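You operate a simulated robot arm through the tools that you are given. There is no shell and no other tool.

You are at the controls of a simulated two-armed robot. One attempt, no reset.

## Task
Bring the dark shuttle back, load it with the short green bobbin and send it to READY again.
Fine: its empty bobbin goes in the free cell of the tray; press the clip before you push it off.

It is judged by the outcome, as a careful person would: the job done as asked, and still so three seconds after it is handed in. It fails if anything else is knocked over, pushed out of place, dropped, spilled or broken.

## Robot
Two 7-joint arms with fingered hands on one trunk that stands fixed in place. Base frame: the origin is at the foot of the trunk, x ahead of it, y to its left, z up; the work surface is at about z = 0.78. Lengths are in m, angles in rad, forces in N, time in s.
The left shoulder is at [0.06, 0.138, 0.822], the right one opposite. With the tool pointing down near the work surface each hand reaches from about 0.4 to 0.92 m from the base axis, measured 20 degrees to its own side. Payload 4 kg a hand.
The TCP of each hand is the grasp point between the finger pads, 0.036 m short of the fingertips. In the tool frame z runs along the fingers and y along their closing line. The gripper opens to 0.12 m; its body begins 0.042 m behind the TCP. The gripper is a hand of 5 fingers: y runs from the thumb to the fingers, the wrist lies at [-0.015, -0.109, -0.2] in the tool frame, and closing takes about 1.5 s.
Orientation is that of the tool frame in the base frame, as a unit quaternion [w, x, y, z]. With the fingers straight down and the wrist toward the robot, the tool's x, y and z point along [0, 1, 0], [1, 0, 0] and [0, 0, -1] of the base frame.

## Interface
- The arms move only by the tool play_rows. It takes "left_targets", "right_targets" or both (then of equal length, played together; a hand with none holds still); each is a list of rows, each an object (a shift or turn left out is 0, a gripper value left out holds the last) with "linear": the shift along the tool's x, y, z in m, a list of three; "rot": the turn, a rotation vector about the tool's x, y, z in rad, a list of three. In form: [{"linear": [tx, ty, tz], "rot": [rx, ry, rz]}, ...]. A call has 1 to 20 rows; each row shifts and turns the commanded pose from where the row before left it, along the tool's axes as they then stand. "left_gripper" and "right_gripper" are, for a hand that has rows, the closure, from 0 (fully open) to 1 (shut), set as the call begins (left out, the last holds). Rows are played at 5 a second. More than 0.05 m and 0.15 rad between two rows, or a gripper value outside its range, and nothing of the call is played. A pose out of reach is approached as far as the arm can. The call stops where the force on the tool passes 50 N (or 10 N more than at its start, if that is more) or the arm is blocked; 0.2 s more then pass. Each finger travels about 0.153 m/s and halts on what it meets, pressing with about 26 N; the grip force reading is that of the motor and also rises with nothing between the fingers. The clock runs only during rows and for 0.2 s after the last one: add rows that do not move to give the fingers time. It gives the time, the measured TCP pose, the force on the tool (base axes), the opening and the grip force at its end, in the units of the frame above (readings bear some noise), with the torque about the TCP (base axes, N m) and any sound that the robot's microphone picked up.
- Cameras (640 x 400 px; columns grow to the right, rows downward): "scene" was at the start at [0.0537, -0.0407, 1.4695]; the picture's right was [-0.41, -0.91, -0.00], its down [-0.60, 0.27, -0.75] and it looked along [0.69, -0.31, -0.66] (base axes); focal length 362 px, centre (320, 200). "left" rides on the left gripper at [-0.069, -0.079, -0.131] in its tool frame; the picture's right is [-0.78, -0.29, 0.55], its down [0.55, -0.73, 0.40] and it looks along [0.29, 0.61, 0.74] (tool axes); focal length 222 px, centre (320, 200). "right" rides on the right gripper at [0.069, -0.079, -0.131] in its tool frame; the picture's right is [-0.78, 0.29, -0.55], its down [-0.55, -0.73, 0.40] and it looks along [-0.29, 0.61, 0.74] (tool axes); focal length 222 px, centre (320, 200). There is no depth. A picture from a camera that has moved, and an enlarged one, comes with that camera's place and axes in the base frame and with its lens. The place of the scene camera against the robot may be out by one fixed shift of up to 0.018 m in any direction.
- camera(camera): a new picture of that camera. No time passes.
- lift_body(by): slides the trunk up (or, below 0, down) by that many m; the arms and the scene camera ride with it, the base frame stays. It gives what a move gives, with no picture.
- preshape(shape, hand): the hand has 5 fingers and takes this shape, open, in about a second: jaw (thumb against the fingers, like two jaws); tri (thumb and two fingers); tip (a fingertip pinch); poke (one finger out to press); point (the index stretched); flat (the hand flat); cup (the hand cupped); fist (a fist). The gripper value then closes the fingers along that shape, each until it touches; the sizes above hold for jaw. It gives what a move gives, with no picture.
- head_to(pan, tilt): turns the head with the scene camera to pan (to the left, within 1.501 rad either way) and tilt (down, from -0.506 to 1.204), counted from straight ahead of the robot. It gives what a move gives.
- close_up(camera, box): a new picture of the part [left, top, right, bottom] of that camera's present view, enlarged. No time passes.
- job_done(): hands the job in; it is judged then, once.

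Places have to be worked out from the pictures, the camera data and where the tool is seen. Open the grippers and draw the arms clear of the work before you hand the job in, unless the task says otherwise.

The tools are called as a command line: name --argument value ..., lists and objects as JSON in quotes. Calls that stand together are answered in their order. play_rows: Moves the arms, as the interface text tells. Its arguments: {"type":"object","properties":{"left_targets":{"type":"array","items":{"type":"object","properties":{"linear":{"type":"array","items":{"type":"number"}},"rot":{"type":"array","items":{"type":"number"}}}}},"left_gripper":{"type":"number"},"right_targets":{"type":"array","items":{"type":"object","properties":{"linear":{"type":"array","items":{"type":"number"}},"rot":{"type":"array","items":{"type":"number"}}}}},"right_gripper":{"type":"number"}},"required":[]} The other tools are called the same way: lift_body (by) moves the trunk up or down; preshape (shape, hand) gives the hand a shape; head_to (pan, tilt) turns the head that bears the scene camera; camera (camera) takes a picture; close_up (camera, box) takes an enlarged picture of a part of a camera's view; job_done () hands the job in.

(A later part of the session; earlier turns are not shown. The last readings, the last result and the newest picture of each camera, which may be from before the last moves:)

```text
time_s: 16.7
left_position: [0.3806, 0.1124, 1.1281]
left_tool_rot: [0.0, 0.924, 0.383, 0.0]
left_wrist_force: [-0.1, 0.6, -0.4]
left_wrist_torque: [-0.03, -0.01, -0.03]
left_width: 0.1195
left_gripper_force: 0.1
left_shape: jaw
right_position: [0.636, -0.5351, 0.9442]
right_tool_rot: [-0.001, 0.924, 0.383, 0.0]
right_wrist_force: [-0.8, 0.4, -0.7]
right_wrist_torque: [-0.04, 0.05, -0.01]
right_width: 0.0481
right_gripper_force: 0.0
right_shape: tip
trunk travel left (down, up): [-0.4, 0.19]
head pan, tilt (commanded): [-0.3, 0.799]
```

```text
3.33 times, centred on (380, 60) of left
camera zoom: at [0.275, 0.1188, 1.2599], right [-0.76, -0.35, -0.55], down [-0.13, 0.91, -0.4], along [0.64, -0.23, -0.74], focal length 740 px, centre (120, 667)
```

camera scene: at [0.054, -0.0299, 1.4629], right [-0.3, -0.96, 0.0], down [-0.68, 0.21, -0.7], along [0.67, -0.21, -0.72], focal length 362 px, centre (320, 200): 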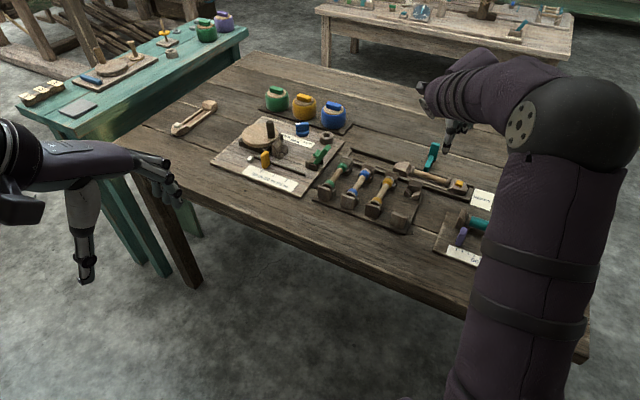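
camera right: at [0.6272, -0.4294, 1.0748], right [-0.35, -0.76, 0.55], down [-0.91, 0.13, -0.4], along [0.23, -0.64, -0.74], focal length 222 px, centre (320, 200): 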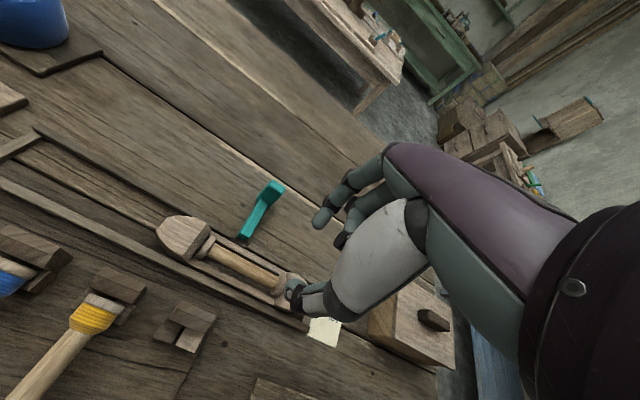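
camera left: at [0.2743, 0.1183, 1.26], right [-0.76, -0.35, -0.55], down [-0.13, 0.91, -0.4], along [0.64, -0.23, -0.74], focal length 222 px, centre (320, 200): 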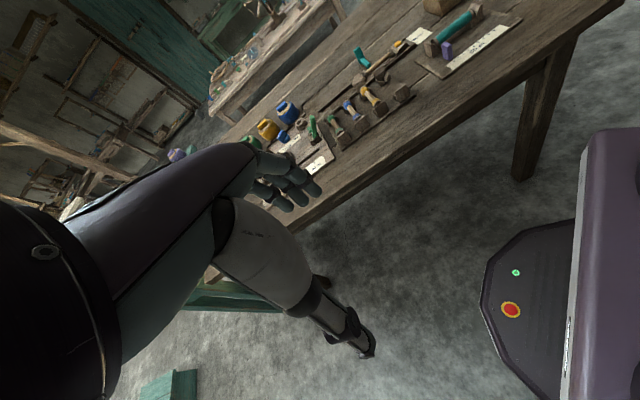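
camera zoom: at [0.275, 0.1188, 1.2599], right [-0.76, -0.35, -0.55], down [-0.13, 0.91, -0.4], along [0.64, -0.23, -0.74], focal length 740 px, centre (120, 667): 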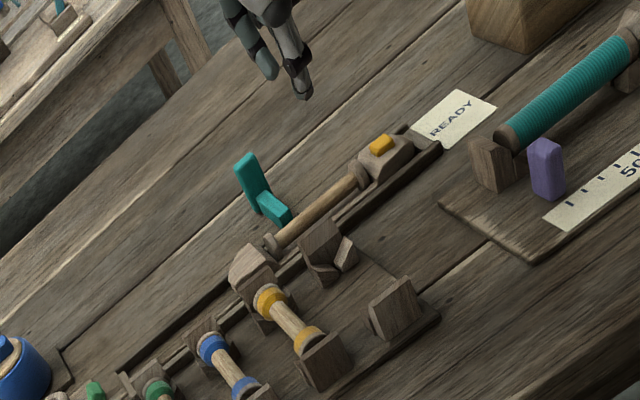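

The left camera gives a clear side view of the hand over the shuttle. I lower to TCP z ≈ 0.862, keeping the tips just above the bobbin, and check alignment.

play_rows --right_targets '[{"linear": [0, 0, 0.03]}, {"linear": [0, 0, 0.03]}, {"linear": [0, 0, 0.022]}, {}]'

close_up --camera "right" --box '[140, 160, 380, 340]'

close_up --camera "left" --box '[340, 10, 430, 80]'

close_up --camera "scene" --box '[390, 100, 490, 220]'

```text
time_s: 17.7
left_position: [0.3806, 0.1126, 1.1287]
left_tool_rot: [0.0, 0.924, 0.382, 0.0]
left_wrist_force: [0.2, -0.7, 0.1]
left_wrist_torque: [-0.03, 0.03, 0.0]
left_width: 0.1198
left_gripper_force: 0.0
left_shape: jaw
right_position: [0.6354, -0.5341, 0.8614]
right_tool_rot: [0.0, 0.924, 0.384, 0.001]
right_wrist_force: [-0.5, 0.9, 1.3]
right_wrist_torque: [0.0, 0.0, -0.02]
right_width: 0.0481
right_gripper_force: 0.0
right_shape: tip
trunk travel left (down, up): [-0.4, 0.19]
head pan, tilt (commanded): [-0.3, 0.799]
```

```text
2.22 times, centred on (260, 250) of right
camera zoom: at [0.6289, -0.4299, 0.9931], right [-0.35, -0.76, 0.55], down [-0.91, 0.13, -0.4], along [0.23, -0.64, -0.74], focal length 494 px, centre (453, 89)
```

zoom: 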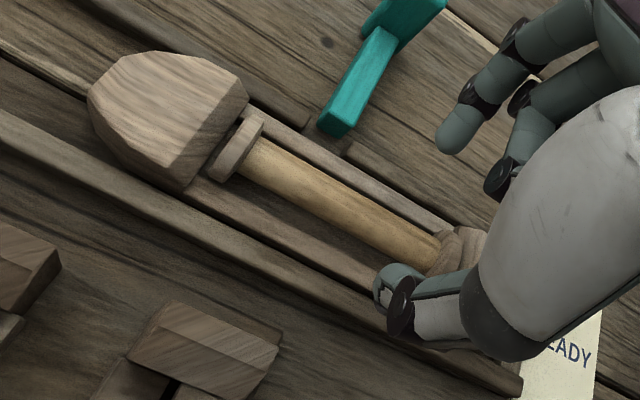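

```text
5.71 times, centred on (385, 45) of left
camera zoom: at [0.2751, 0.1188, 1.2599], right [-0.76, -0.35, -0.55], down [-0.13, 0.91, -0.4], along [0.64, -0.23, -0.74], focal length 1269 px, centre (-51, 1086)
```

zoom: 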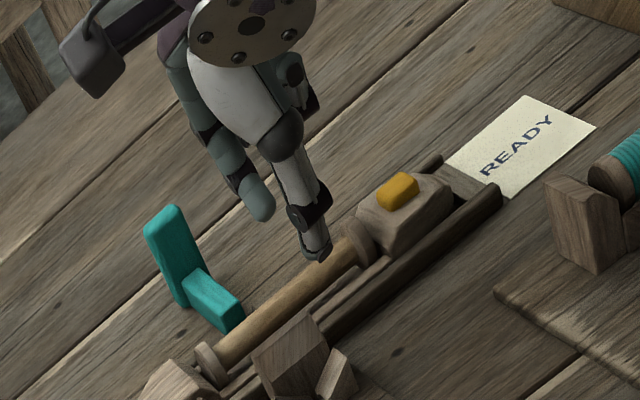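

```text
3.33 times, centred on (440, 160) of scene
camera zoom: at [0.0541, -0.0299, 1.4629], right [-0.3, -0.96, 0.0], down [-0.68, 0.21, -0.7], along [0.67, -0.21, -0.72], focal length 1206 px, centre (-80, 333)
```

zoom: 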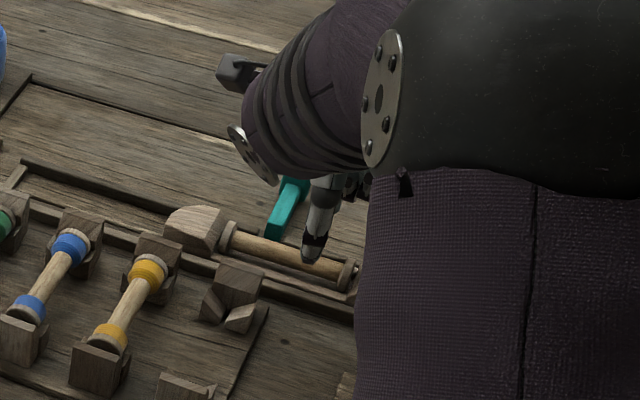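

Thumb and index straddle the shaft symmetrically (lateral error about 1 mm). I lower slowly to TCP z ≈ 0.83 watching for contact.

play_rows --right_targets '[{"linear": [0, 0, 0.012]}, {"linear": [0, 0, 0.01]}, {"linear": [0, 0, 0.008]}, {}]'

close_up --camera "right" --box '[200, 160, 380, 320]'

close_up --camera "left" --box '[350, 20, 420, 75]'

```text
time_s: 18.7
left_position: [0.3798, 0.1115, 1.1292]
left_tool_rot: [0.0, 0.924, 0.383, 0.0]
left_wrist_force: [-0.2, -0.1, -0.4]
left_wrist_torque: [-0.01, -0.02, 0.02]
left_width: 0.1196
left_gripper_force: 0.1
left_shape: jaw
right_position: [0.6372, -0.5338, 0.8324]
right_tool_rot: [0.0, 0.923, 0.384, 0.0]
right_wrist_force: [-1.1, 0.7, 0.4]
right_wrist_torque: [-0.01, 0.0, 0.01]
right_width: 0.0484
right_gripper_force: 0.0
right_shape: tip
trunk travel left (down, up): [-0.4, 0.19]
head pan, tilt (commanded): [-0.3, 0.799]
```

```text
2.50 times, centred on (290, 240) of right
camera zoom: at [0.6287, -0.4287, 0.9642], right [-0.35, -0.76, 0.55], down [-0.91, 0.13, -0.4], along [0.23, -0.64, -0.74], focal length 555 px, centre (395, 100)
```

zoom: 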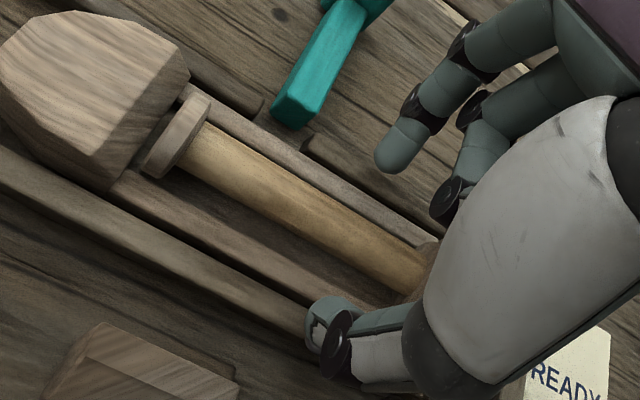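

```text
7.27 times, centred on (385, 48) of left
camera zoom: at [0.2751, 0.1187, 1.2598], right [-0.76, -0.35, -0.55], down [-0.13, 0.91, -0.4], along [0.64, -0.23, -0.74], focal length 1615 px, centre (-153, 1309)
```

zoom: 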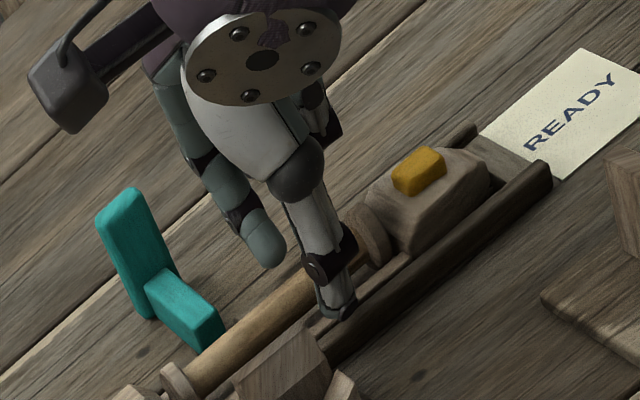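

No contact yet. I go 4 mm lower and close the pinch on the shaft.

play_rows --right_targets '[{"linear": [0, 0, 0.004]}, {}]'

play_rows --right_targets '[{}, {}, {}, {}, {}]' --right_gripper 0.9

close_up --camera "right" --box '[200, 160, 380, 320]'

close_up --camera "left" --box '[350, 20, 420, 75]'

```text
time_s: 19.3
left_position: [0.3796, 0.1118, 1.1292]
left_tool_rot: [0.0, 0.924, 0.383, -0.001]
left_wrist_force: [-0.8, -0.2, -0.2]
left_wrist_torque: [0.05, 0.03, -0.02]
left_width: 0.1198
left_gripper_force: 0.1
left_shape: jaw
right_position: [0.6368, -0.5335, 0.8285]
right_tool_rot: [0.0, 0.924, 0.383, 0.0]
right_wrist_force: [-0.1, 0.6, -0.6]
right_wrist_torque: [-0.01, 0.0, 0.0]
right_width: 0.0482
right_gripper_force: 0.2
right_shape: tip
trunk travel left (down, up): [-0.4, 0.19]
head pan, tilt (commanded): [-0.3, 0.799]
```

```text
time_s: 20.5
left_position: [0.3802, 0.1135, 1.1289]
left_tool_rot: [0.0, 0.924, 0.382, 0.0]
left_wrist_force: [0.6, -0.2, 0.6]
left_wrist_torque: [0.0, -0.03, -0.02]
left_width: 0.1197
left_gripper_force: 0.2
left_shape: jaw
right_position: [0.6382, -0.5327, 0.8325]
right_tool_rot: [0.002, 0.924, 0.383, 0.001]
right_wrist_force: [11.8, -4.7, 20.4]
right_wrist_torque: [-0.58, -0.91, 0.09]
right_width: 0.0174
right_gripper_force: 0.2
right_shape: tip
trunk travel left (down, up): [-0.4, 0.19]
head pan, tilt (commanded): [-0.3, 0.799]
```

```text
2.50 times, centred on (290, 240) of right
camera zoom: at [0.6287, -0.428, 0.9627], right [-0.35, -0.76, 0.55], down [-0.91, 0.13, -0.4], along [0.24, -0.64, -0.73], focal length 555 px, centre (395, 100)
```

zoom: 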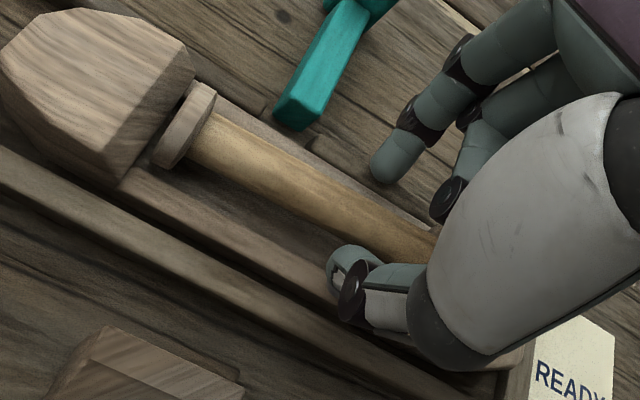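

```text
7.27 times, centred on (385, 48) of left
camera zoom: at [0.2746, 0.1196, 1.26], right [-0.76, -0.35, -0.55], down [-0.13, 0.91, -0.4], along [0.64, -0.23, -0.74], focal length 1615 px, centre (-153, 1309)
```

zoom: 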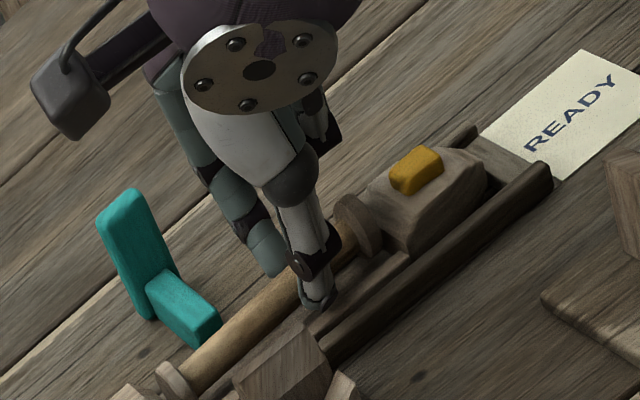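

The pinch closed to about the shaft width but presses down (20 N up on the tool), probably the thumb on the hull wall. I raise the command by 4 mm and close fully.

play_rows --right_targets '[{"linear": [0, 0, -0.004]}, {}, {}, {}]' --right_gripper 1.0

close_up --camera "right" --box '[200, 160, 380, 320]'

close_up --camera "left" --box '[350, 20, 420, 75]'

```text
time_s: 21.5
left_position: [0.3806, 0.112, 1.1277]
left_tool_rot: [0.0, 0.924, 0.383, 0.0]
left_wrist_force: [-0.1, -0.4, 0.4]
left_wrist_torque: [0.03, -0.04, 0.0]
left_width: 0.12
left_gripper_force: 0.1
left_shape: jaw
right_position: [0.6359, -0.5328, 0.832]
right_tool_rot: [-0.001, 0.923, 0.384, -0.001]
right_wrist_force: [-0.6, 0.2, 0.1]
right_wrist_torque: [0.05, -0.02, -0.04]
right_width: 0.0214
right_gripper_force: 25.9
right_shape: tip
trunk travel left (down, up): [-0.4, 0.19]
head pan, tilt (commanded): [-0.3, 0.799]
```

```text
2.50 times, centred on (290, 240) of right
camera zoom: at [0.6276, -0.4287, 0.9639], right [-0.35, -0.76, 0.55], down [-0.91, 0.13, -0.4], along [0.23, -0.64, -0.74], focal length 555 px, centre (395, 100)
```

zoom: 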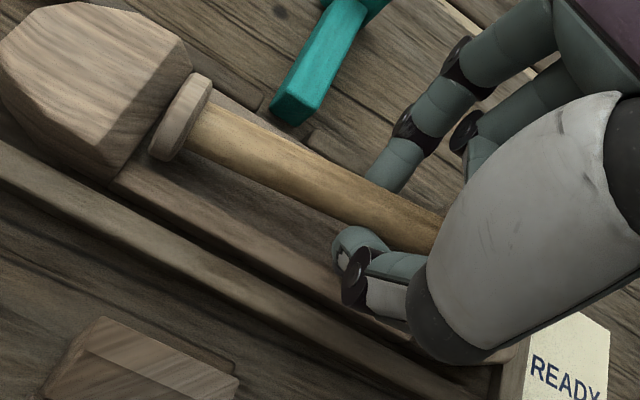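

```text
7.27 times, centred on (385, 48) of left
camera zoom: at [0.2751, 0.1188, 1.2598], right [-0.76, -0.35, -0.55], down [-0.13, 0.91, -0.4], along [0.64, -0.23, -0.74], focal length 1615 px, centre (-153, 1309)
```

zoom: 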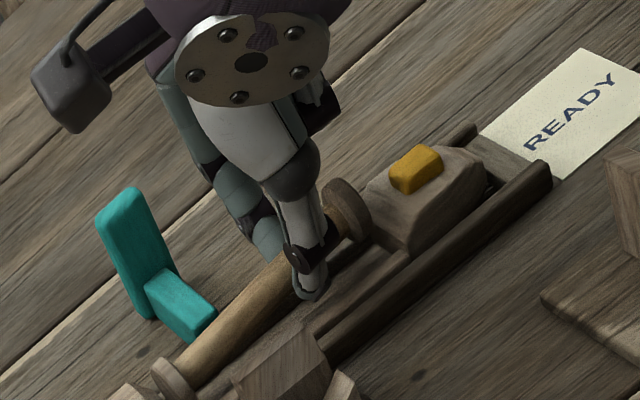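

The bobbin is held lightly and is not clipped fast (its right end rose slightly). I pull gently along the track toward the left and watch whether the shuttle follows.

play_rows --right_targets '[{"linear": [0.005, 0, 0]}, {"linear": [0.005, 0, 0]}, {"linear": [0.005, 0, 0]}, {"linear": [0.005, 0, 0]}, {}]'

close_up --camera "right" --box '[180, 140, 380, 320]'

close_up --camera "left" --box '[340, 15, 430, 85]'

```text
time_s: 22.7
left_position: [0.381, 0.1118, 1.1285]
left_tool_rot: [0.0, 0.924, 0.383, -0.001]
left_wrist_force: [-0.3, -0.1, 0.6]
left_wrist_torque: [0.0, 0.0, -0.01]
left_width: 0.1199
left_gripper_force: 0.0
left_shape: jaw
right_position: [0.649, -0.5187, 0.831]
right_tool_rot: [0.0, 0.924, 0.384, 0.001]
right_wrist_force: [-1.1, -0.4, 0.4]
right_wrist_torque: [-0.03, 0.02, -0.01]
right_width: 0.0218
right_gripper_force: 25.7
right_shape: tip
trunk travel left (down, up): [-0.4, 0.19]
head pan, tilt (commanded): [-0.3, 0.799]
```

```text
2.22 times, centred on (280, 230) of right
camera zoom: at [0.6408, -0.4143, 0.9626], right [-0.35, -0.76, 0.55], down [-0.91, 0.13, -0.4], along [0.23, -0.64, -0.74], focal length 494 px, centre (409, 133)
```

zoom: 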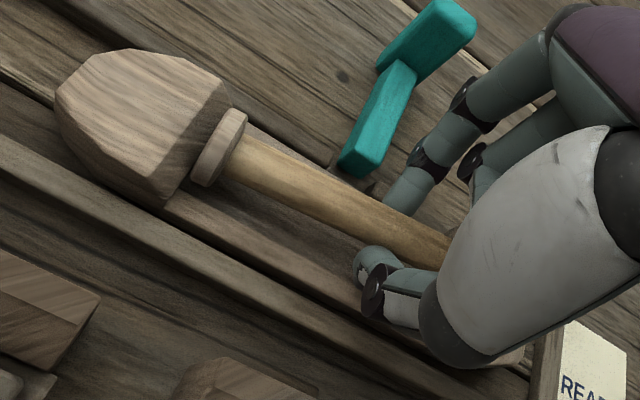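

```text
5.71 times, centred on (385, 50) of left
camera zoom: at [0.2751, 0.1187, 1.2598], right [-0.76, -0.35, -0.55], down [-0.13, 0.91, -0.4], along [0.64, -0.23, -0.74], focal length 1269 px, centre (-51, 1057)
```

zoom: 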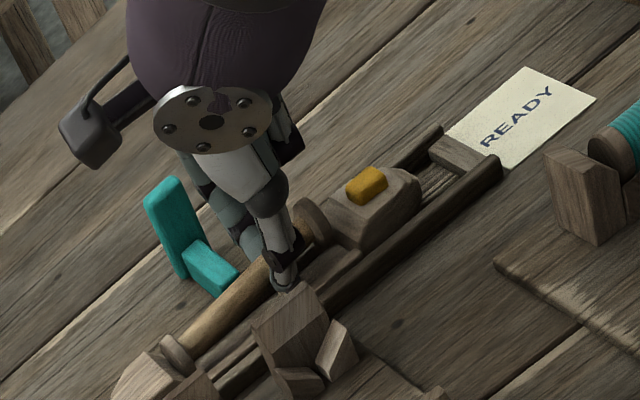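

The shuttle follows freely (nose left the end stop by about 20 mm). Before going on I check the clearance between the index finger and the teal gate bar.

close_up --camera "right" --box '[260, 160, 340, 230]'

close_up --camera "left" --box '[355, 35, 400, 70]'

close_up --camera "scene" --box '[400, 120, 490, 210]'

```text
5.71 times, centred on (300, 195) of right
camera zoom: at [0.6408, -0.4143, 0.9626], right [-0.35, -0.76, 0.55], down [-0.91, 0.13, -0.4], along [0.23, -0.64, -0.74], focal length 1269 px, centre (434, 229)
```

zoom: 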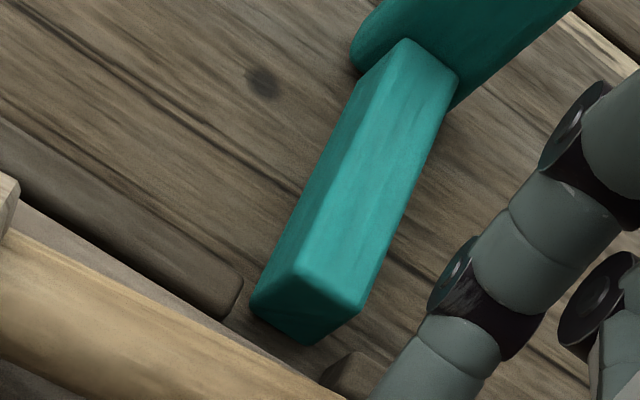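

```text
11.43 times, centred on (378, 52) of left
camera zoom: at [0.2751, 0.1187, 1.2598], right [-0.76, -0.35, -0.55], down [-0.13, 0.91, -0.4], along [0.64, -0.23, -0.74], focal length 2538 px, centre (-337, 1886)
```

zoom: 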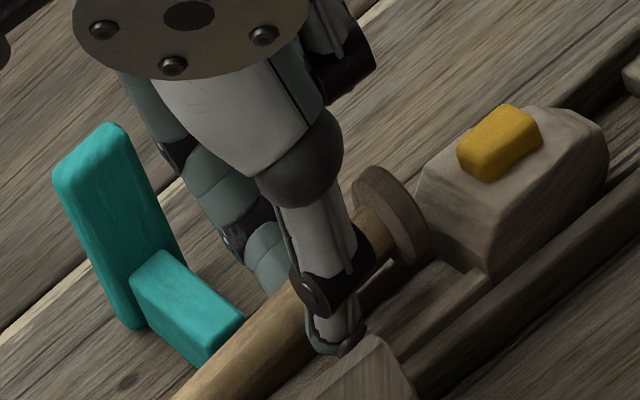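

```text
4.44 times, centred on (445, 165) of scene
camera zoom: at [0.0541, -0.03, 1.4628], right [-0.3, -0.96, 0.0], down [-0.68, 0.21, -0.7], along [0.67, -0.21, -0.72], focal length 1608 px, centre (-236, 356)
```

zoom: 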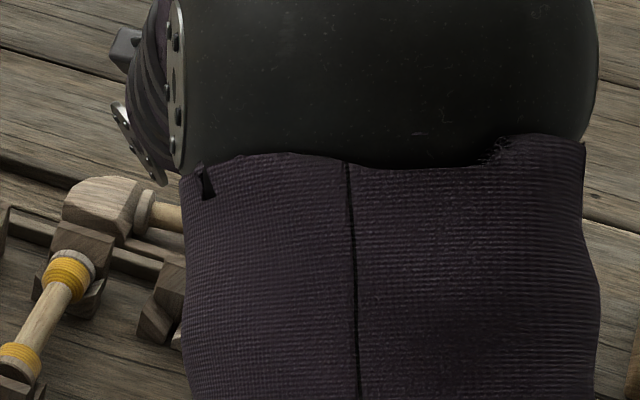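

The index is too close to the gate bar to drag past it. I slide back 8 mm, open slightly, and lift off to re-grip the bobbin on its left part, left of the gate.

play_rows --right_targets '[{"linear": [-0.004, 0, 0]}, {"linear": [-0.004, 0, 0]}, {"linear": [0, 0, 0.003]}, {}]'

play_rows --right_targets '[{}, {}, {}]' --right_gripper 0.72

play_rows --right_targets '[{"linear": [0, 0, -0.01]}, {"linear": [0, 0, -0.02]}, {"linear": [0, 0, -0.03]}, {}]'

close_up --camera "right" --box '[140, 140, 380, 340]'

close_up --camera "left" --box '[340, 15, 430, 85]'

```text
time_s: 23.7
left_position: [0.3799, 0.1118, 1.1292]
left_tool_rot: [0.0, 0.924, 0.383, 0.0]
left_wrist_force: [-0.2, -0.1, -0.6]
left_wrist_torque: [0.0, 0.02, 0.01]
left_width: 0.1198
left_gripper_force: 0.0
left_shape: jaw
right_position: [0.6438, -0.5243, 0.8287]
right_tool_rot: [0.0, 0.923, 0.384, 0.0]
right_wrist_force: [0.1, 0.2, 0.9]
right_wrist_torque: [0.0, 0.02, 0.03]
right_width: 0.0212
right_gripper_force: 25.4
right_shape: tip
trunk travel left (down, up): [-0.4, 0.19]
head pan, tilt (commanded): [-0.3, 0.799]
```

```text
time_s: 24.5
left_position: [0.3797, 0.1124, 1.1281]
left_tool_rot: [0.0, 0.924, 0.382, 0.0]
left_wrist_force: [0.3, 0.0, 0.8]
left_wrist_torque: [-0.02, -0.01, 0.02]
left_width: 0.1199
left_gripper_force: 0.0
left_shape: jaw
right_position: [0.6436, -0.5248, 0.8285]
right_tool_rot: [0.001, 0.923, 0.384, 0.0]
right_wrist_force: [1.3, -0.1, 2.8]
right_wrist_torque: [-0.04, -0.02, 0.01]
right_width: 0.0323
right_gripper_force: 0.0
right_shape: tip
trunk travel left (down, up): [-0.4, 0.19]
head pan, tilt (commanded): [-0.3, 0.799]
```

```text
time_s: 25.5
left_position: [0.3802, 0.1136, 1.1289]
left_tool_rot: [0.0, 0.924, 0.383, 0.0]
left_wrist_force: [-0.3, 0.2, 0.0]
left_wrist_torque: [-0.02, 0.01, 0.04]
left_width: 0.1198
left_gripper_force: 0.1
left_shape: jaw
right_position: [0.6438, -0.5253, 0.8904]
right_tool_rot: [0.0, 0.924, 0.383, 0.0]
right_wrist_force: [-0.7, -0.4, -0.4]
right_wrist_torque: [-0.02, -0.02, 0.04]
right_width: 0.0337
right_gripper_force: 0.1
right_shape: tip
trunk travel left (down, up): [-0.4, 0.19]
head pan, tilt (commanded): [-0.3, 0.799]
```

```text
2.00 times, centred on (260, 240) of right
camera zoom: at [0.6365, -0.4201, 1.021], right [-0.35, -0.76, 0.55], down [-0.91, 0.13, -0.4], along [0.23, -0.64, -0.74], focal length 444 px, centre (440, 120)
```

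zoom: 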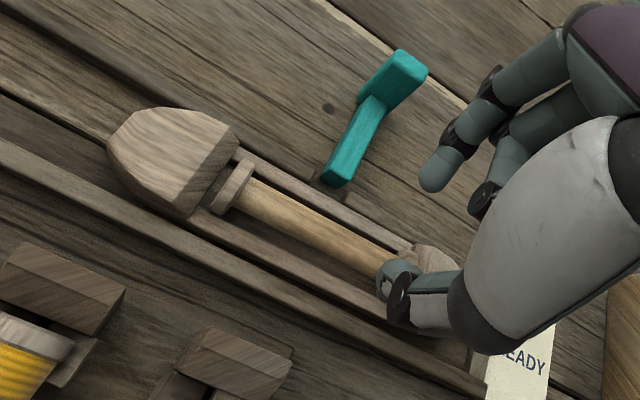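

```text
5.71 times, centred on (385, 50) of left
camera zoom: at [0.2751, 0.1187, 1.2598], right [-0.76, -0.35, -0.55], down [-0.13, 0.91, -0.4], along [0.64, -0.23, -0.74], focal length 1269 px, centre (-51, 1057)
```

zoom: 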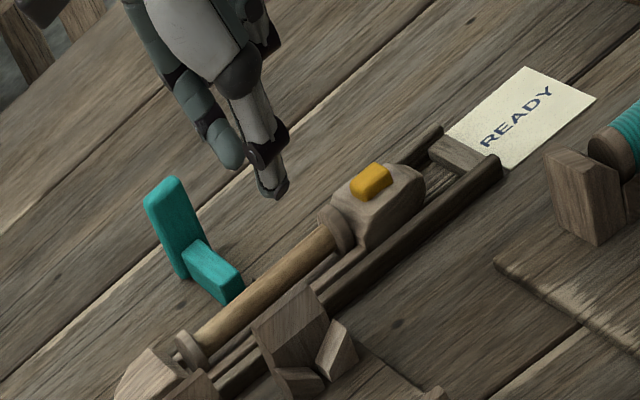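

The bobbin settled back and the gate is untouched; the shuttle is about 12–20 mm off READY. I shift 43 mm left along the bobbin, lower, and check before closing.

play_rows --right_targets '[{"linear": [0.022, 0, 0]}, {"linear": [0.0215, -0.001, 0]}, {"linear": [0, 0, 0.025]}, {"linear": [0, 0, 0.02]}, {"linear": [0, 0, 0.011]}, {}]'

close_up --camera "right" --box '[200, 140, 380, 320]'

close_up --camera "left" --box '[340, 25, 420, 85]'

```text
time_s: 26.9
left_position: [0.3803, 0.1118, 1.1284]
left_tool_rot: [0.0, 0.924, 0.382, 0.0]
left_wrist_force: [0.1, -0.4, -0.7]
left_wrist_torque: [-0.03, 0.02, 0.01]
left_width: 0.1199
left_gripper_force: 0.0
left_shape: jaw
right_position: [0.673, -0.4938, 0.8339]
right_tool_rot: [0.0, 0.923, 0.384, -0.001]
right_wrist_force: [0.8, 0.5, 0.0]
right_wrist_torque: [-0.01, -0.03, -0.01]
right_width: 0.0332
right_gripper_force: 0.0
right_shape: tip
trunk travel left (down, up): [-0.4, 0.19]
head pan, tilt (commanded): [-0.3, 0.799]
```

```text
2.22 times, centred on (290, 230) of right
camera zoom: at [0.6652, -0.388, 0.9652], right [-0.35, -0.76, 0.55], down [-0.91, 0.13, -0.4], along [0.23, -0.64, -0.74], focal length 494 px, centre (387, 133)
```

zoom: 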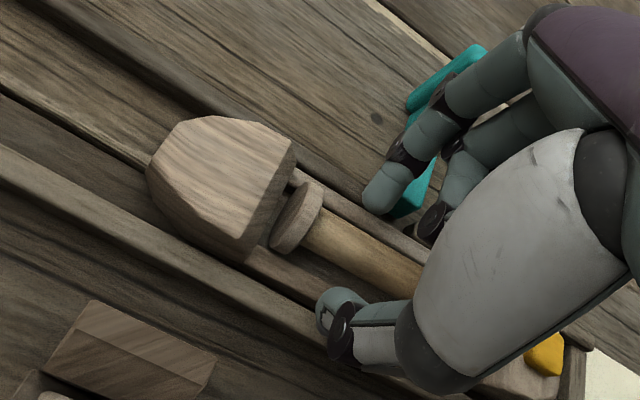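

```text
6.67 times, centred on (380, 55) of left
camera zoom: at [0.2751, 0.1188, 1.2598], right [-0.76, -0.35, -0.55], down [-0.13, 0.91, -0.4], along [0.64, -0.23, -0.74], focal length 1481 px, centre (-80, 1167)
```

zoom: 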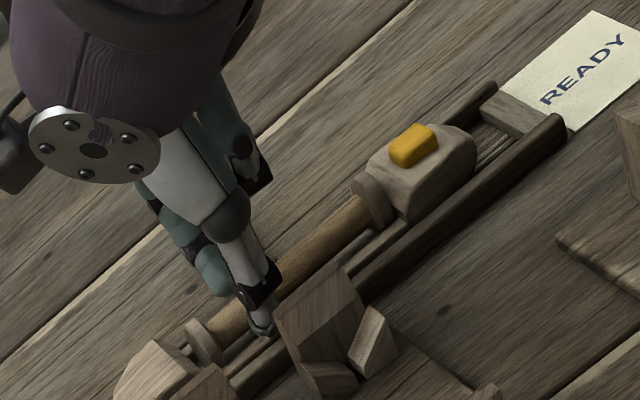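

Fingers straddle the shaft left of the gate. I close and drag slowly to the left.

play_rows --right_targets '[{}, {}, {}, {}]' --right_gripper 1.0

play_rows --right_targets '[{"linear": [0.006, 0, 0]}, {"linear": [0.008, 0, 0]}, {"linear": [0.01, 0, 0]}, {"linear": [0.012, 0, 0]}, {}]'

close_up --camera "right" --box '[200, 140, 380, 320]'

close_up --camera "left" --box '[330, 25, 420, 95]'

```text
time_s: 27.9
left_position: [0.3808, 0.1113, 1.1286]
left_tool_rot: [-0.001, 0.924, 0.382, 0.0]
left_wrist_force: [0.2, 0.3, -0.8]
left_wrist_torque: [0.03, -0.01, 0.01]
left_width: 0.1199
left_gripper_force: 0.2
left_shape: jaw
right_position: [0.6732, -0.4927, 0.8356]
right_tool_rot: [0.0, 0.924, 0.383, 0.0]
right_wrist_force: [-0.6, -1.2, 2.0]
right_wrist_torque: [0.02, 0.0, 0.02]
right_width: 0.0115
right_gripper_force: 26.5
right_shape: tip
trunk travel left (down, up): [-0.4, 0.19]
head pan, tilt (commanded): [-0.3, 0.799]
```

```text
time_s: 29.1
left_position: [0.3799, 0.1117, 1.1287]
left_tool_rot: [0.0, 0.924, 0.382, 0.0]
left_wrist_force: [0.3, -0.2, 0.3]
left_wrist_torque: [0.02, 0.02, 0.02]
left_width: 0.1198
left_gripper_force: 0.1
left_shape: jaw
right_position: [0.6979, -0.4687, 0.8346]
right_tool_rot: [0.001, 0.924, 0.383, 0.0]
right_wrist_force: [-2.9, -2.6, 9.5]
right_wrist_torque: [-0.07, 0.09, -0.03]
right_width: 0.0115
right_gripper_force: 25.5
right_shape: tip
trunk travel left (down, up): [-0.4, 0.19]
head pan, tilt (commanded): [-0.3, 0.799]
```

```text
2.22 times, centred on (290, 230) of right
camera zoom: at [0.6899, -0.3635, 0.9656], right [-0.35, -0.76, 0.55], down [-0.91, 0.13, -0.4], along [0.23, -0.64, -0.74], focal length 494 px, centre (387, 133)
```

zoom: 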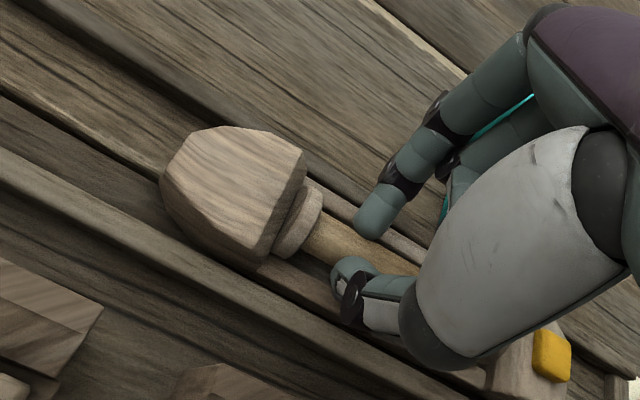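

```text
5.71 times, centred on (375, 60) of left
camera zoom: at [0.2742, 0.1189, 1.2601], right [-0.76, -0.35, -0.55], down [-0.13, 0.91, -0.4], along [0.64, -0.23, -0.74], focal length 1269 px, centre (6, 1000)
```

zoom: 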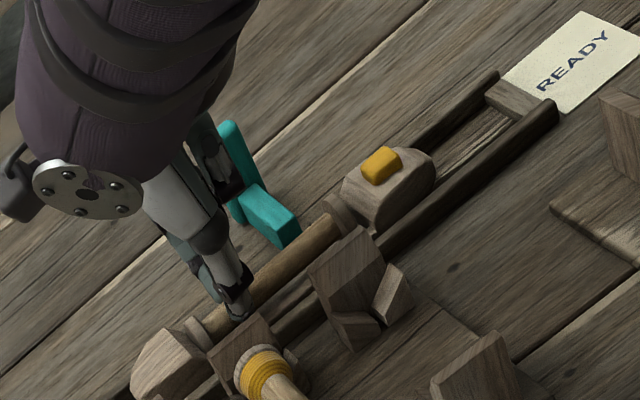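

The shuttle follows, nose now well clear of the READY end, and the gate is undisturbed. I continue dragging to the left.

play_rows --right_targets '[{"linear": [0.012, 0, 0]}, {"linear": [0.012, 0, 0]}, {"linear": [0.012, 0, 0]}, {"linear": [0.012, 0, 0]}, {"linear": [0.012, 0, 0]}, {}]'

close_up --camera "right" --box '[160, 120, 380, 320]'

close_up --camera "left" --box '[310, 25, 420, 120]'

camera --camera "scene"

```text
time_s: 30.5
left_position: [0.3799, 0.1124, 1.1296]
left_tool_rot: [0.001, 0.924, 0.383, 0.0]
left_wrist_force: [-0.4, 0.4, 0.2]
left_wrist_torque: [0.04, 0.01, 0.02]
left_width: 0.1198
left_gripper_force: 0.1
left_shape: jaw
right_position: [0.7427, -0.4271, 0.834]
right_tool_rot: [0.001, 0.924, 0.382, 0.0]
right_wrist_force: [-6.3, -2.9, 13.3]
right_wrist_torque: [-0.1, 0.27, -0.02]
right_width: 0.0116
right_gripper_force: 26.0
right_shape: tip
trunk travel left (down, up): [-0.4, 0.19]
head pan, tilt (commanded): [-0.3, 0.799]
```

```text
2.00 times, centred on (270, 220) of right
camera zoom: at [0.7339, -0.3219, 0.9654], right [-0.35, -0.76, 0.55], down [-0.91, 0.13, -0.4], along [0.23, -0.64, -0.74], focal length 444 px, centre (420, 160)
```

zoom: 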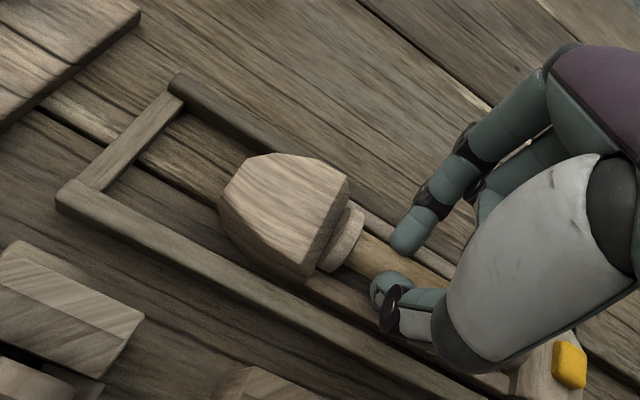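

```text
4.21 times, centred on (365, 72) of left
camera zoom: at [0.2735, 0.1192, 1.2603], right [-0.76, -0.35, -0.55], down [-0.13, 0.91, -0.4], along [0.64, -0.23, -0.74], focal length 935 px, centre (130, 737)
```

zoom: 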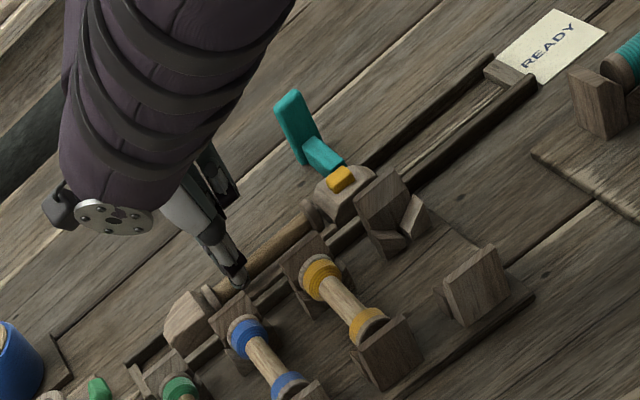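

```text
taken
camera scene: at [0.0522, -0.0294, 1.463], right [-0.3, -0.96, 0.0], down [-0.68, 0.21, -0.7], along [0.67, -0.21, -0.72], focal length 362 px, centre (320, 200)
```

scene: 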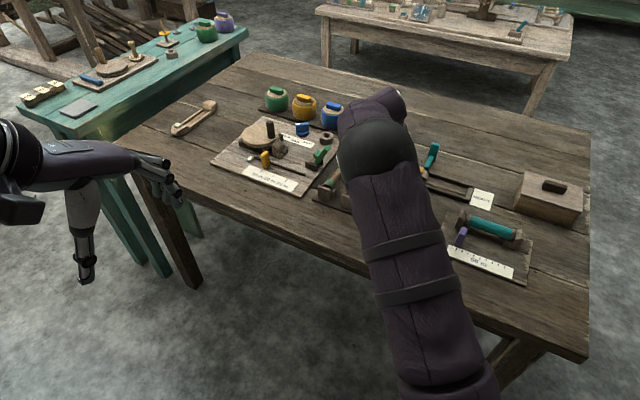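

The shuttle is about 0.105 m back with roughly 40 mm left. I drag another 25 mm so the nose clears the gate, leaving space behind the tail for pushing later.

play_rows --right_targets '[{"linear": [0.01, 0, 0]}, {"linear": [0.01, 0, 0]}, {"linear": [0.006, 0, 0]}, {}]'

play_rows --right_targets '[{}, {}, {}]' --right_gripper 0.7

play_rows --right_targets '[{"linear": [0, 0, -0.015]}, {"linear": [0, 0, -0.03]}, {"linear": [0, 0, -0.04]}, {"linear": [0, 0, -0.04]}, {}]'

close_up --camera "right" --box '[120, 140, 380, 340]'

close_up --camera "left" --box '[310, 25, 420, 120]'

```text
time_s: 31.5
left_position: [0.3793, 0.111, 1.1279]
left_tool_rot: [0.0, 0.924, 0.383, 0.0]
left_wrist_force: [0.0, 0.7, -0.6]
left_wrist_torque: [-0.01, -0.01, 0.01]
left_width: 0.12
left_gripper_force: 0.1
left_shape: jaw
right_position: [0.7591, -0.4086, 0.834]
right_tool_rot: [0.001, 0.923, 0.384, 0.001]
right_wrist_force: [-2.5, -4.3, 16.0]
right_wrist_torque: [-0.13, 0.12, -0.02]
right_width: 0.0116
right_gripper_force: 25.8
right_shape: tip
trunk travel left (down, up): [-0.4, 0.19]
head pan, tilt (commanded): [-0.3, 0.799]
```

```text
time_s: 32.3
left_position: [0.3801, 0.1129, 1.1289]
left_tool_rot: [-0.001, 0.924, 0.382, 0.0]
left_wrist_force: [-0.3, -0.1, 0.0]
left_wrist_torque: [0.01, 0.01, -0.03]
left_width: 0.1197
left_gripper_force: 0.1
left_shape: jaw
right_position: [0.7602, -0.4072, 0.8312]
right_tool_rot: [-0.001, 0.923, 0.384, -0.001]
right_wrist_force: [-1.0, 0.5, 0.1]
right_wrist_torque: [0.0, -0.02, 0.01]
right_width: 0.0357
right_gripper_force: 0.1
right_shape: tip
trunk travel left (down, up): [-0.4, 0.19]
head pan, tilt (commanded): [-0.3, 0.799]
```

```text
time_s: 33.5
left_position: [0.3807, 0.1119, 1.1278]
left_tool_rot: [0.0, 0.924, 0.383, -0.001]
left_wrist_force: [0.1, 0.1, 0.5]
left_wrist_torque: [-0.02, 0.02, -0.01]
left_width: 0.1198
left_gripper_force: 0.0
left_shape: jaw
right_position: [0.7618, -0.4075, 0.9595]
right_tool_rot: [0.001, 0.923, 0.384, 0.0]
right_wrist_force: [0.1, -0.6, -0.5]
right_wrist_torque: [0.0, 0.02, 0.06]
right_width: 0.0357
right_gripper_force: 0.2
right_shape: tip
trunk travel left (down, up): [-0.4, 0.19]
head pan, tilt (commanded): [-0.3, 0.799]
```

```text
2.00 times, centred on (250, 240) of right
camera zoom: at [0.7533, -0.3019, 1.0907], right [-0.35, -0.76, 0.55], down [-0.91, 0.13, -0.4], along [0.23, -0.64, -0.74], focal length 444 px, centre (460, 120)
```

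zoom: 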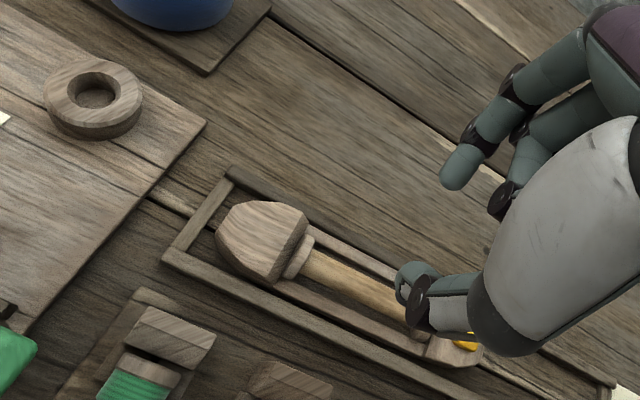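

```text
4.21 times, centred on (365, 72) of left
camera zoom: at [0.2752, 0.1188, 1.2598], right [-0.76, -0.35, -0.55], down [-0.13, 0.91, -0.4], along [0.64, -0.23, -0.74], focal length 935 px, centre (130, 737)
```

zoom: 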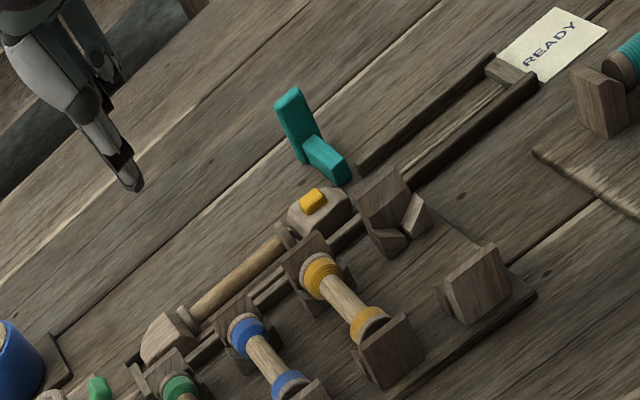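

The shuttle now sits at the left end with the nose just past the gate. I withdraw the right hand to get clear views for measuring the bobbin.

play_rows --right_targets '[{"linear": [-0.03, -0.03, -0.02]}, {"linear": [-0.03, -0.03, -0.02]}, {"linear": [-0.03, -0.03, -0.02]}, {"linear": [-0.03, -0.03, -0.02]}, {"linear": [-0.03, -0.03, -0.01]}, {"linear": [-0.03, -0.03, 0]}, {}]'

camera --camera "scene"

camera --camera "right"

```text
time_s: 35.1
left_position: [0.3813, 0.1114, 1.1279]
left_tool_rot: [0.001, 0.924, 0.382, 0.0]
left_wrist_force: [0.6, -0.4, -0.3]
left_wrist_torque: [0.01, -0.04, 0.04]
left_width: 0.12
left_gripper_force: 0.0
left_shape: jaw
right_position: [0.5046, -0.4068, 1.0459]
right_tool_rot: [0.0, 0.923, 0.384, 0.001]
right_wrist_force: [0.1, -0.5, 0.8]
right_wrist_torque: [0.0, -0.01, 0.02]
right_width: 0.036
right_gripper_force: 0.2
right_shape: tip
trunk travel left (down, up): [-0.4, 0.19]
head pan, tilt (commanded): [-0.3, 0.799]
```

```text
taken
camera scene: at [0.0542, -0.0301, 1.4628], right [-0.3, -0.96, 0.0], down [-0.68, 0.21, -0.7], along [0.67, -0.21, -0.72], focal length 362 px, centre (320, 200)
```

scene: 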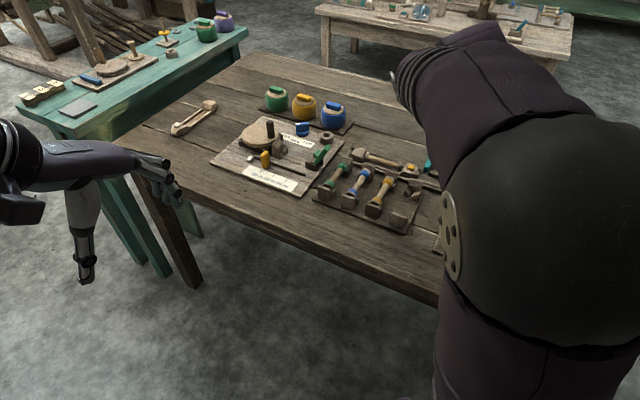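

```text
taken
camera right: at [0.4965, -0.3028, 1.1777], right [-0.35, -0.76, 0.55], down [-0.91, 0.13, -0.4], along [0.23, -0.64, -0.74], focal length 222 px, centre (320, 200)
```

right: 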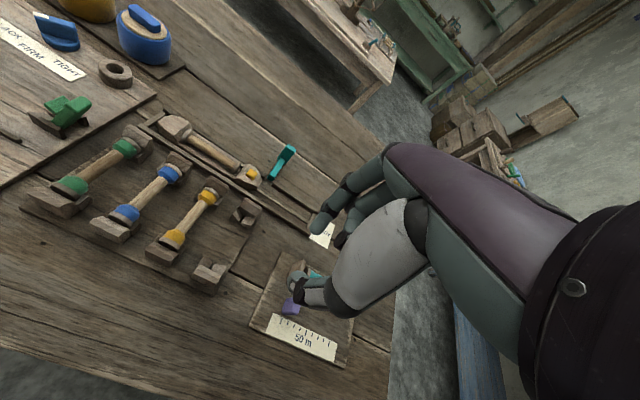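

Good views. I take close-ups of the shuttle and tray from right, left and scene.

close_up --camera "right" --box '[140, 90, 300, 200]'

close_up --camera "left" --box '[320, 60, 400, 115]'

close_up --camera "scene" --box '[345, 140, 445, 205]'

close_up --camera "right" --box '[20, 110, 270, 300]'

```text
3.64 times, centred on (220, 145) of right
camera zoom: at [0.4965, -0.3028, 1.1777], right [-0.35, -0.76, 0.55], down [-0.91, 0.13, -0.4], along [0.23, -0.64, -0.74], focal length 808 px, centre (684, 400)
```

zoom: 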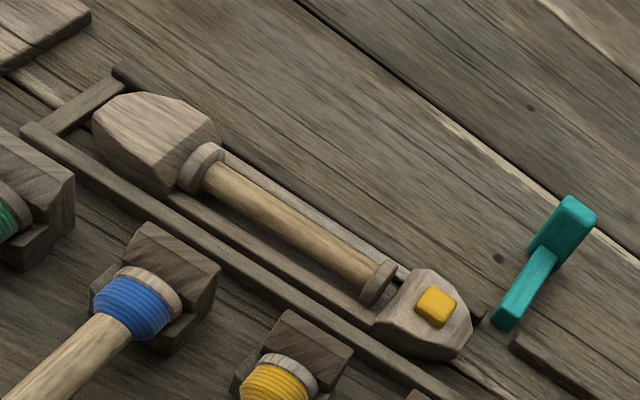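

```text
7.27 times, centred on (360, 88) of left
camera zoom: at [0.2753, 0.1186, 1.2598], right [-0.76, -0.35, -0.55], down [-0.13, 0.91, -0.4], along [0.64, -0.23, -0.74], focal length 1615 px, centre (29, 1018)
```

zoom: 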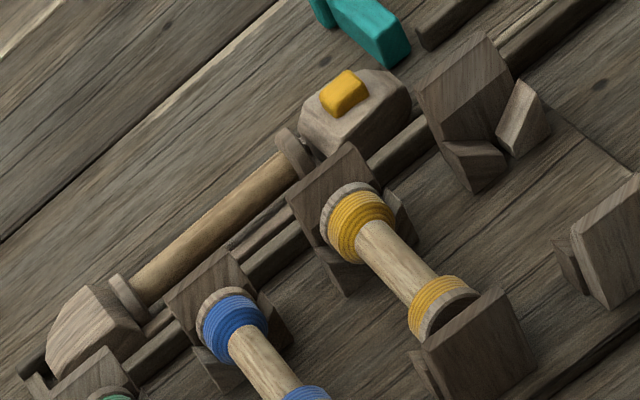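

```text
6.15 times, centred on (395, 172) of scene
camera zoom: at [0.0542, -0.0301, 1.4628], right [-0.3, -0.96, 0.0], down [-0.68, 0.21, -0.7], along [0.67, -0.21, -0.72], focal length 2226 px, centre (-142, 369)
```

zoom: 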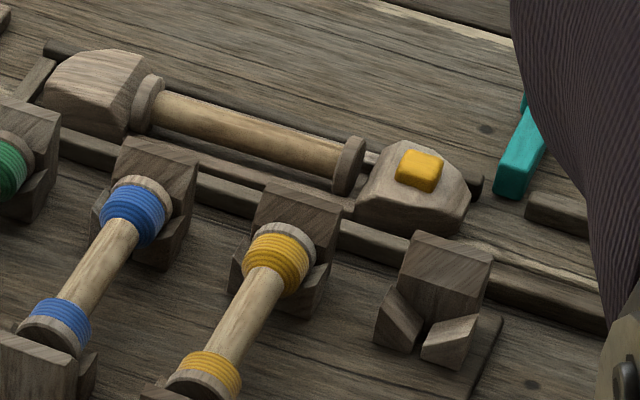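

```text
2.11 times, centred on (145, 205) of right
camera zoom: at [0.4965, -0.3028, 1.1777], right [-0.35, -0.76, 0.55], down [-0.91, 0.13, -0.4], along [0.23, -0.64, -0.74], focal length 468 px, centre (688, 190)
```

zoom: 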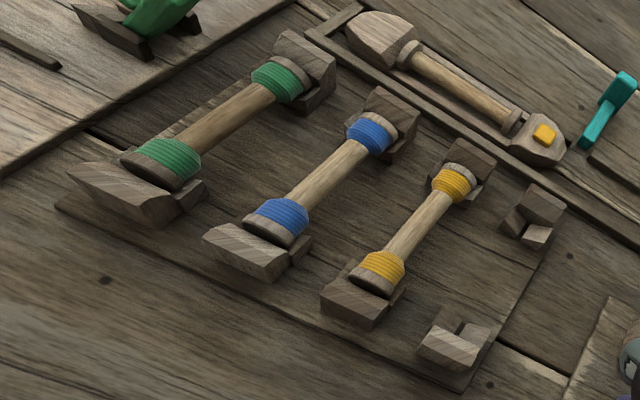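

There seems to be a small peg between the nose block and the bobbin's right flange. I look at it and at the clip very closely.

close_up --camera "scene" --box '[394, 155, 426, 181]'

close_up --camera "right" --box '[225, 150, 265, 180]'

close_up --camera "right" --box '[155, 105, 205, 140]'

close_up --camera "left" --box '[350, 65, 376, 85]'

close_up --camera "scene" --box '[165, 95, 221, 140]'

```text
15.38 times, centred on (410, 168) of scene
camera zoom: at [0.0542, -0.0301, 1.4628], right [-0.3, -0.96, 0.0], down [-0.68, 0.21, -0.7], along [0.67, -0.21, -0.72], focal length 5566 px, centre (-1065, 692)
```

zoom: 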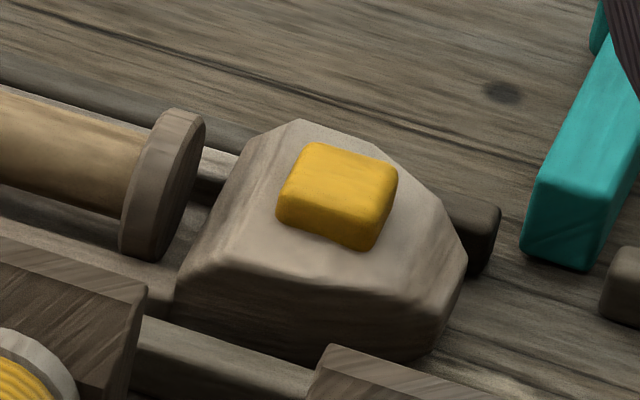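

```text
13.33 times, centred on (245, 165) of right
camera zoom: at [0.4965, -0.3028, 1.1777], right [-0.35, -0.76, 0.55], down [-0.91, 0.13, -0.4], along [0.23, -0.64, -0.74], focal length 2962 px, centre (1320, 667)
```

zoom: 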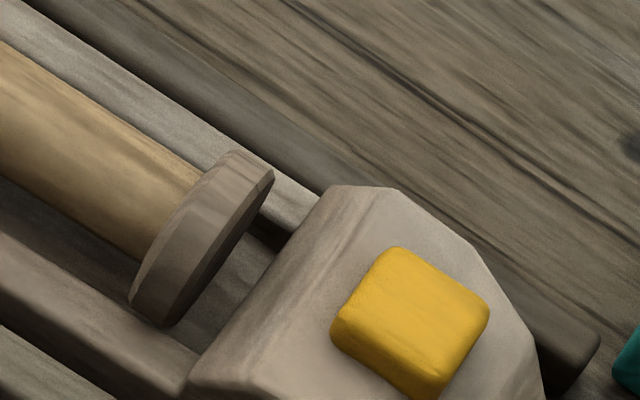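

```text
11.43 times, centred on (180, 122) of right
camera zoom: at [0.4965, -0.3028, 1.1777], right [-0.35, -0.76, 0.55], down [-0.91, 0.13, -0.4], along [0.23, -0.64, -0.74], focal length 2538 px, centre (1920, 1086)
```

zoom: 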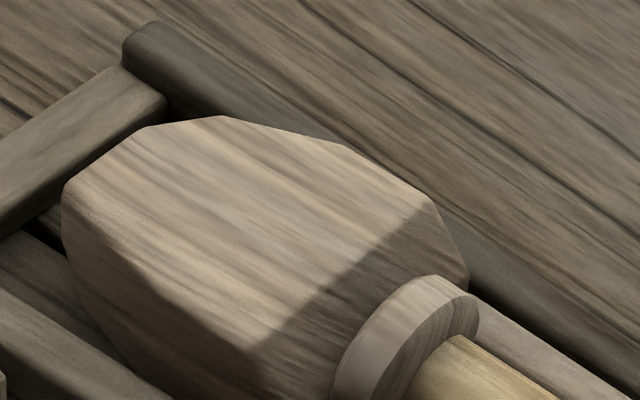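

```text
16.00 times, centred on (363, 75) of left
camera zoom: at [0.2753, 0.1186, 1.2598], right [-0.76, -0.35, -0.55], down [-0.13, 0.91, -0.4], along [0.64, -0.23, -0.74], focal length 3554 px, centre (-368, 2200)
```

zoom: 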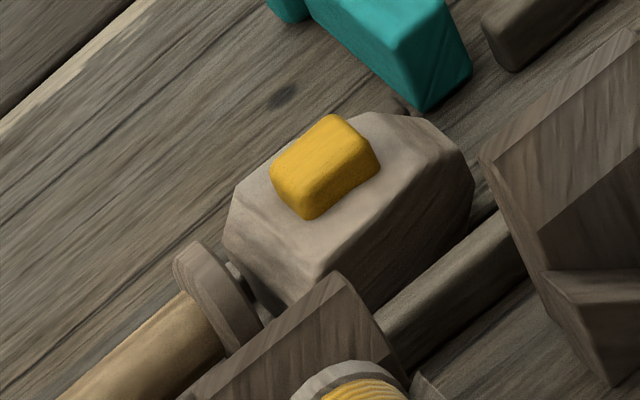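

```text
8.89 times, centred on (193, 118) of scene
camera zoom: at [0.0542, -0.0301, 1.4628], right [-0.3, -0.96, 0.0], down [-0.68, 0.21, -0.7], along [0.67, -0.21, -0.72], focal length 3216 px, centre (1449, 933)
```

zoom: 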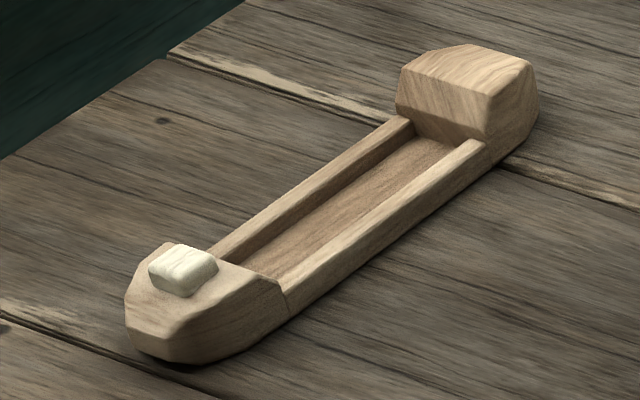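

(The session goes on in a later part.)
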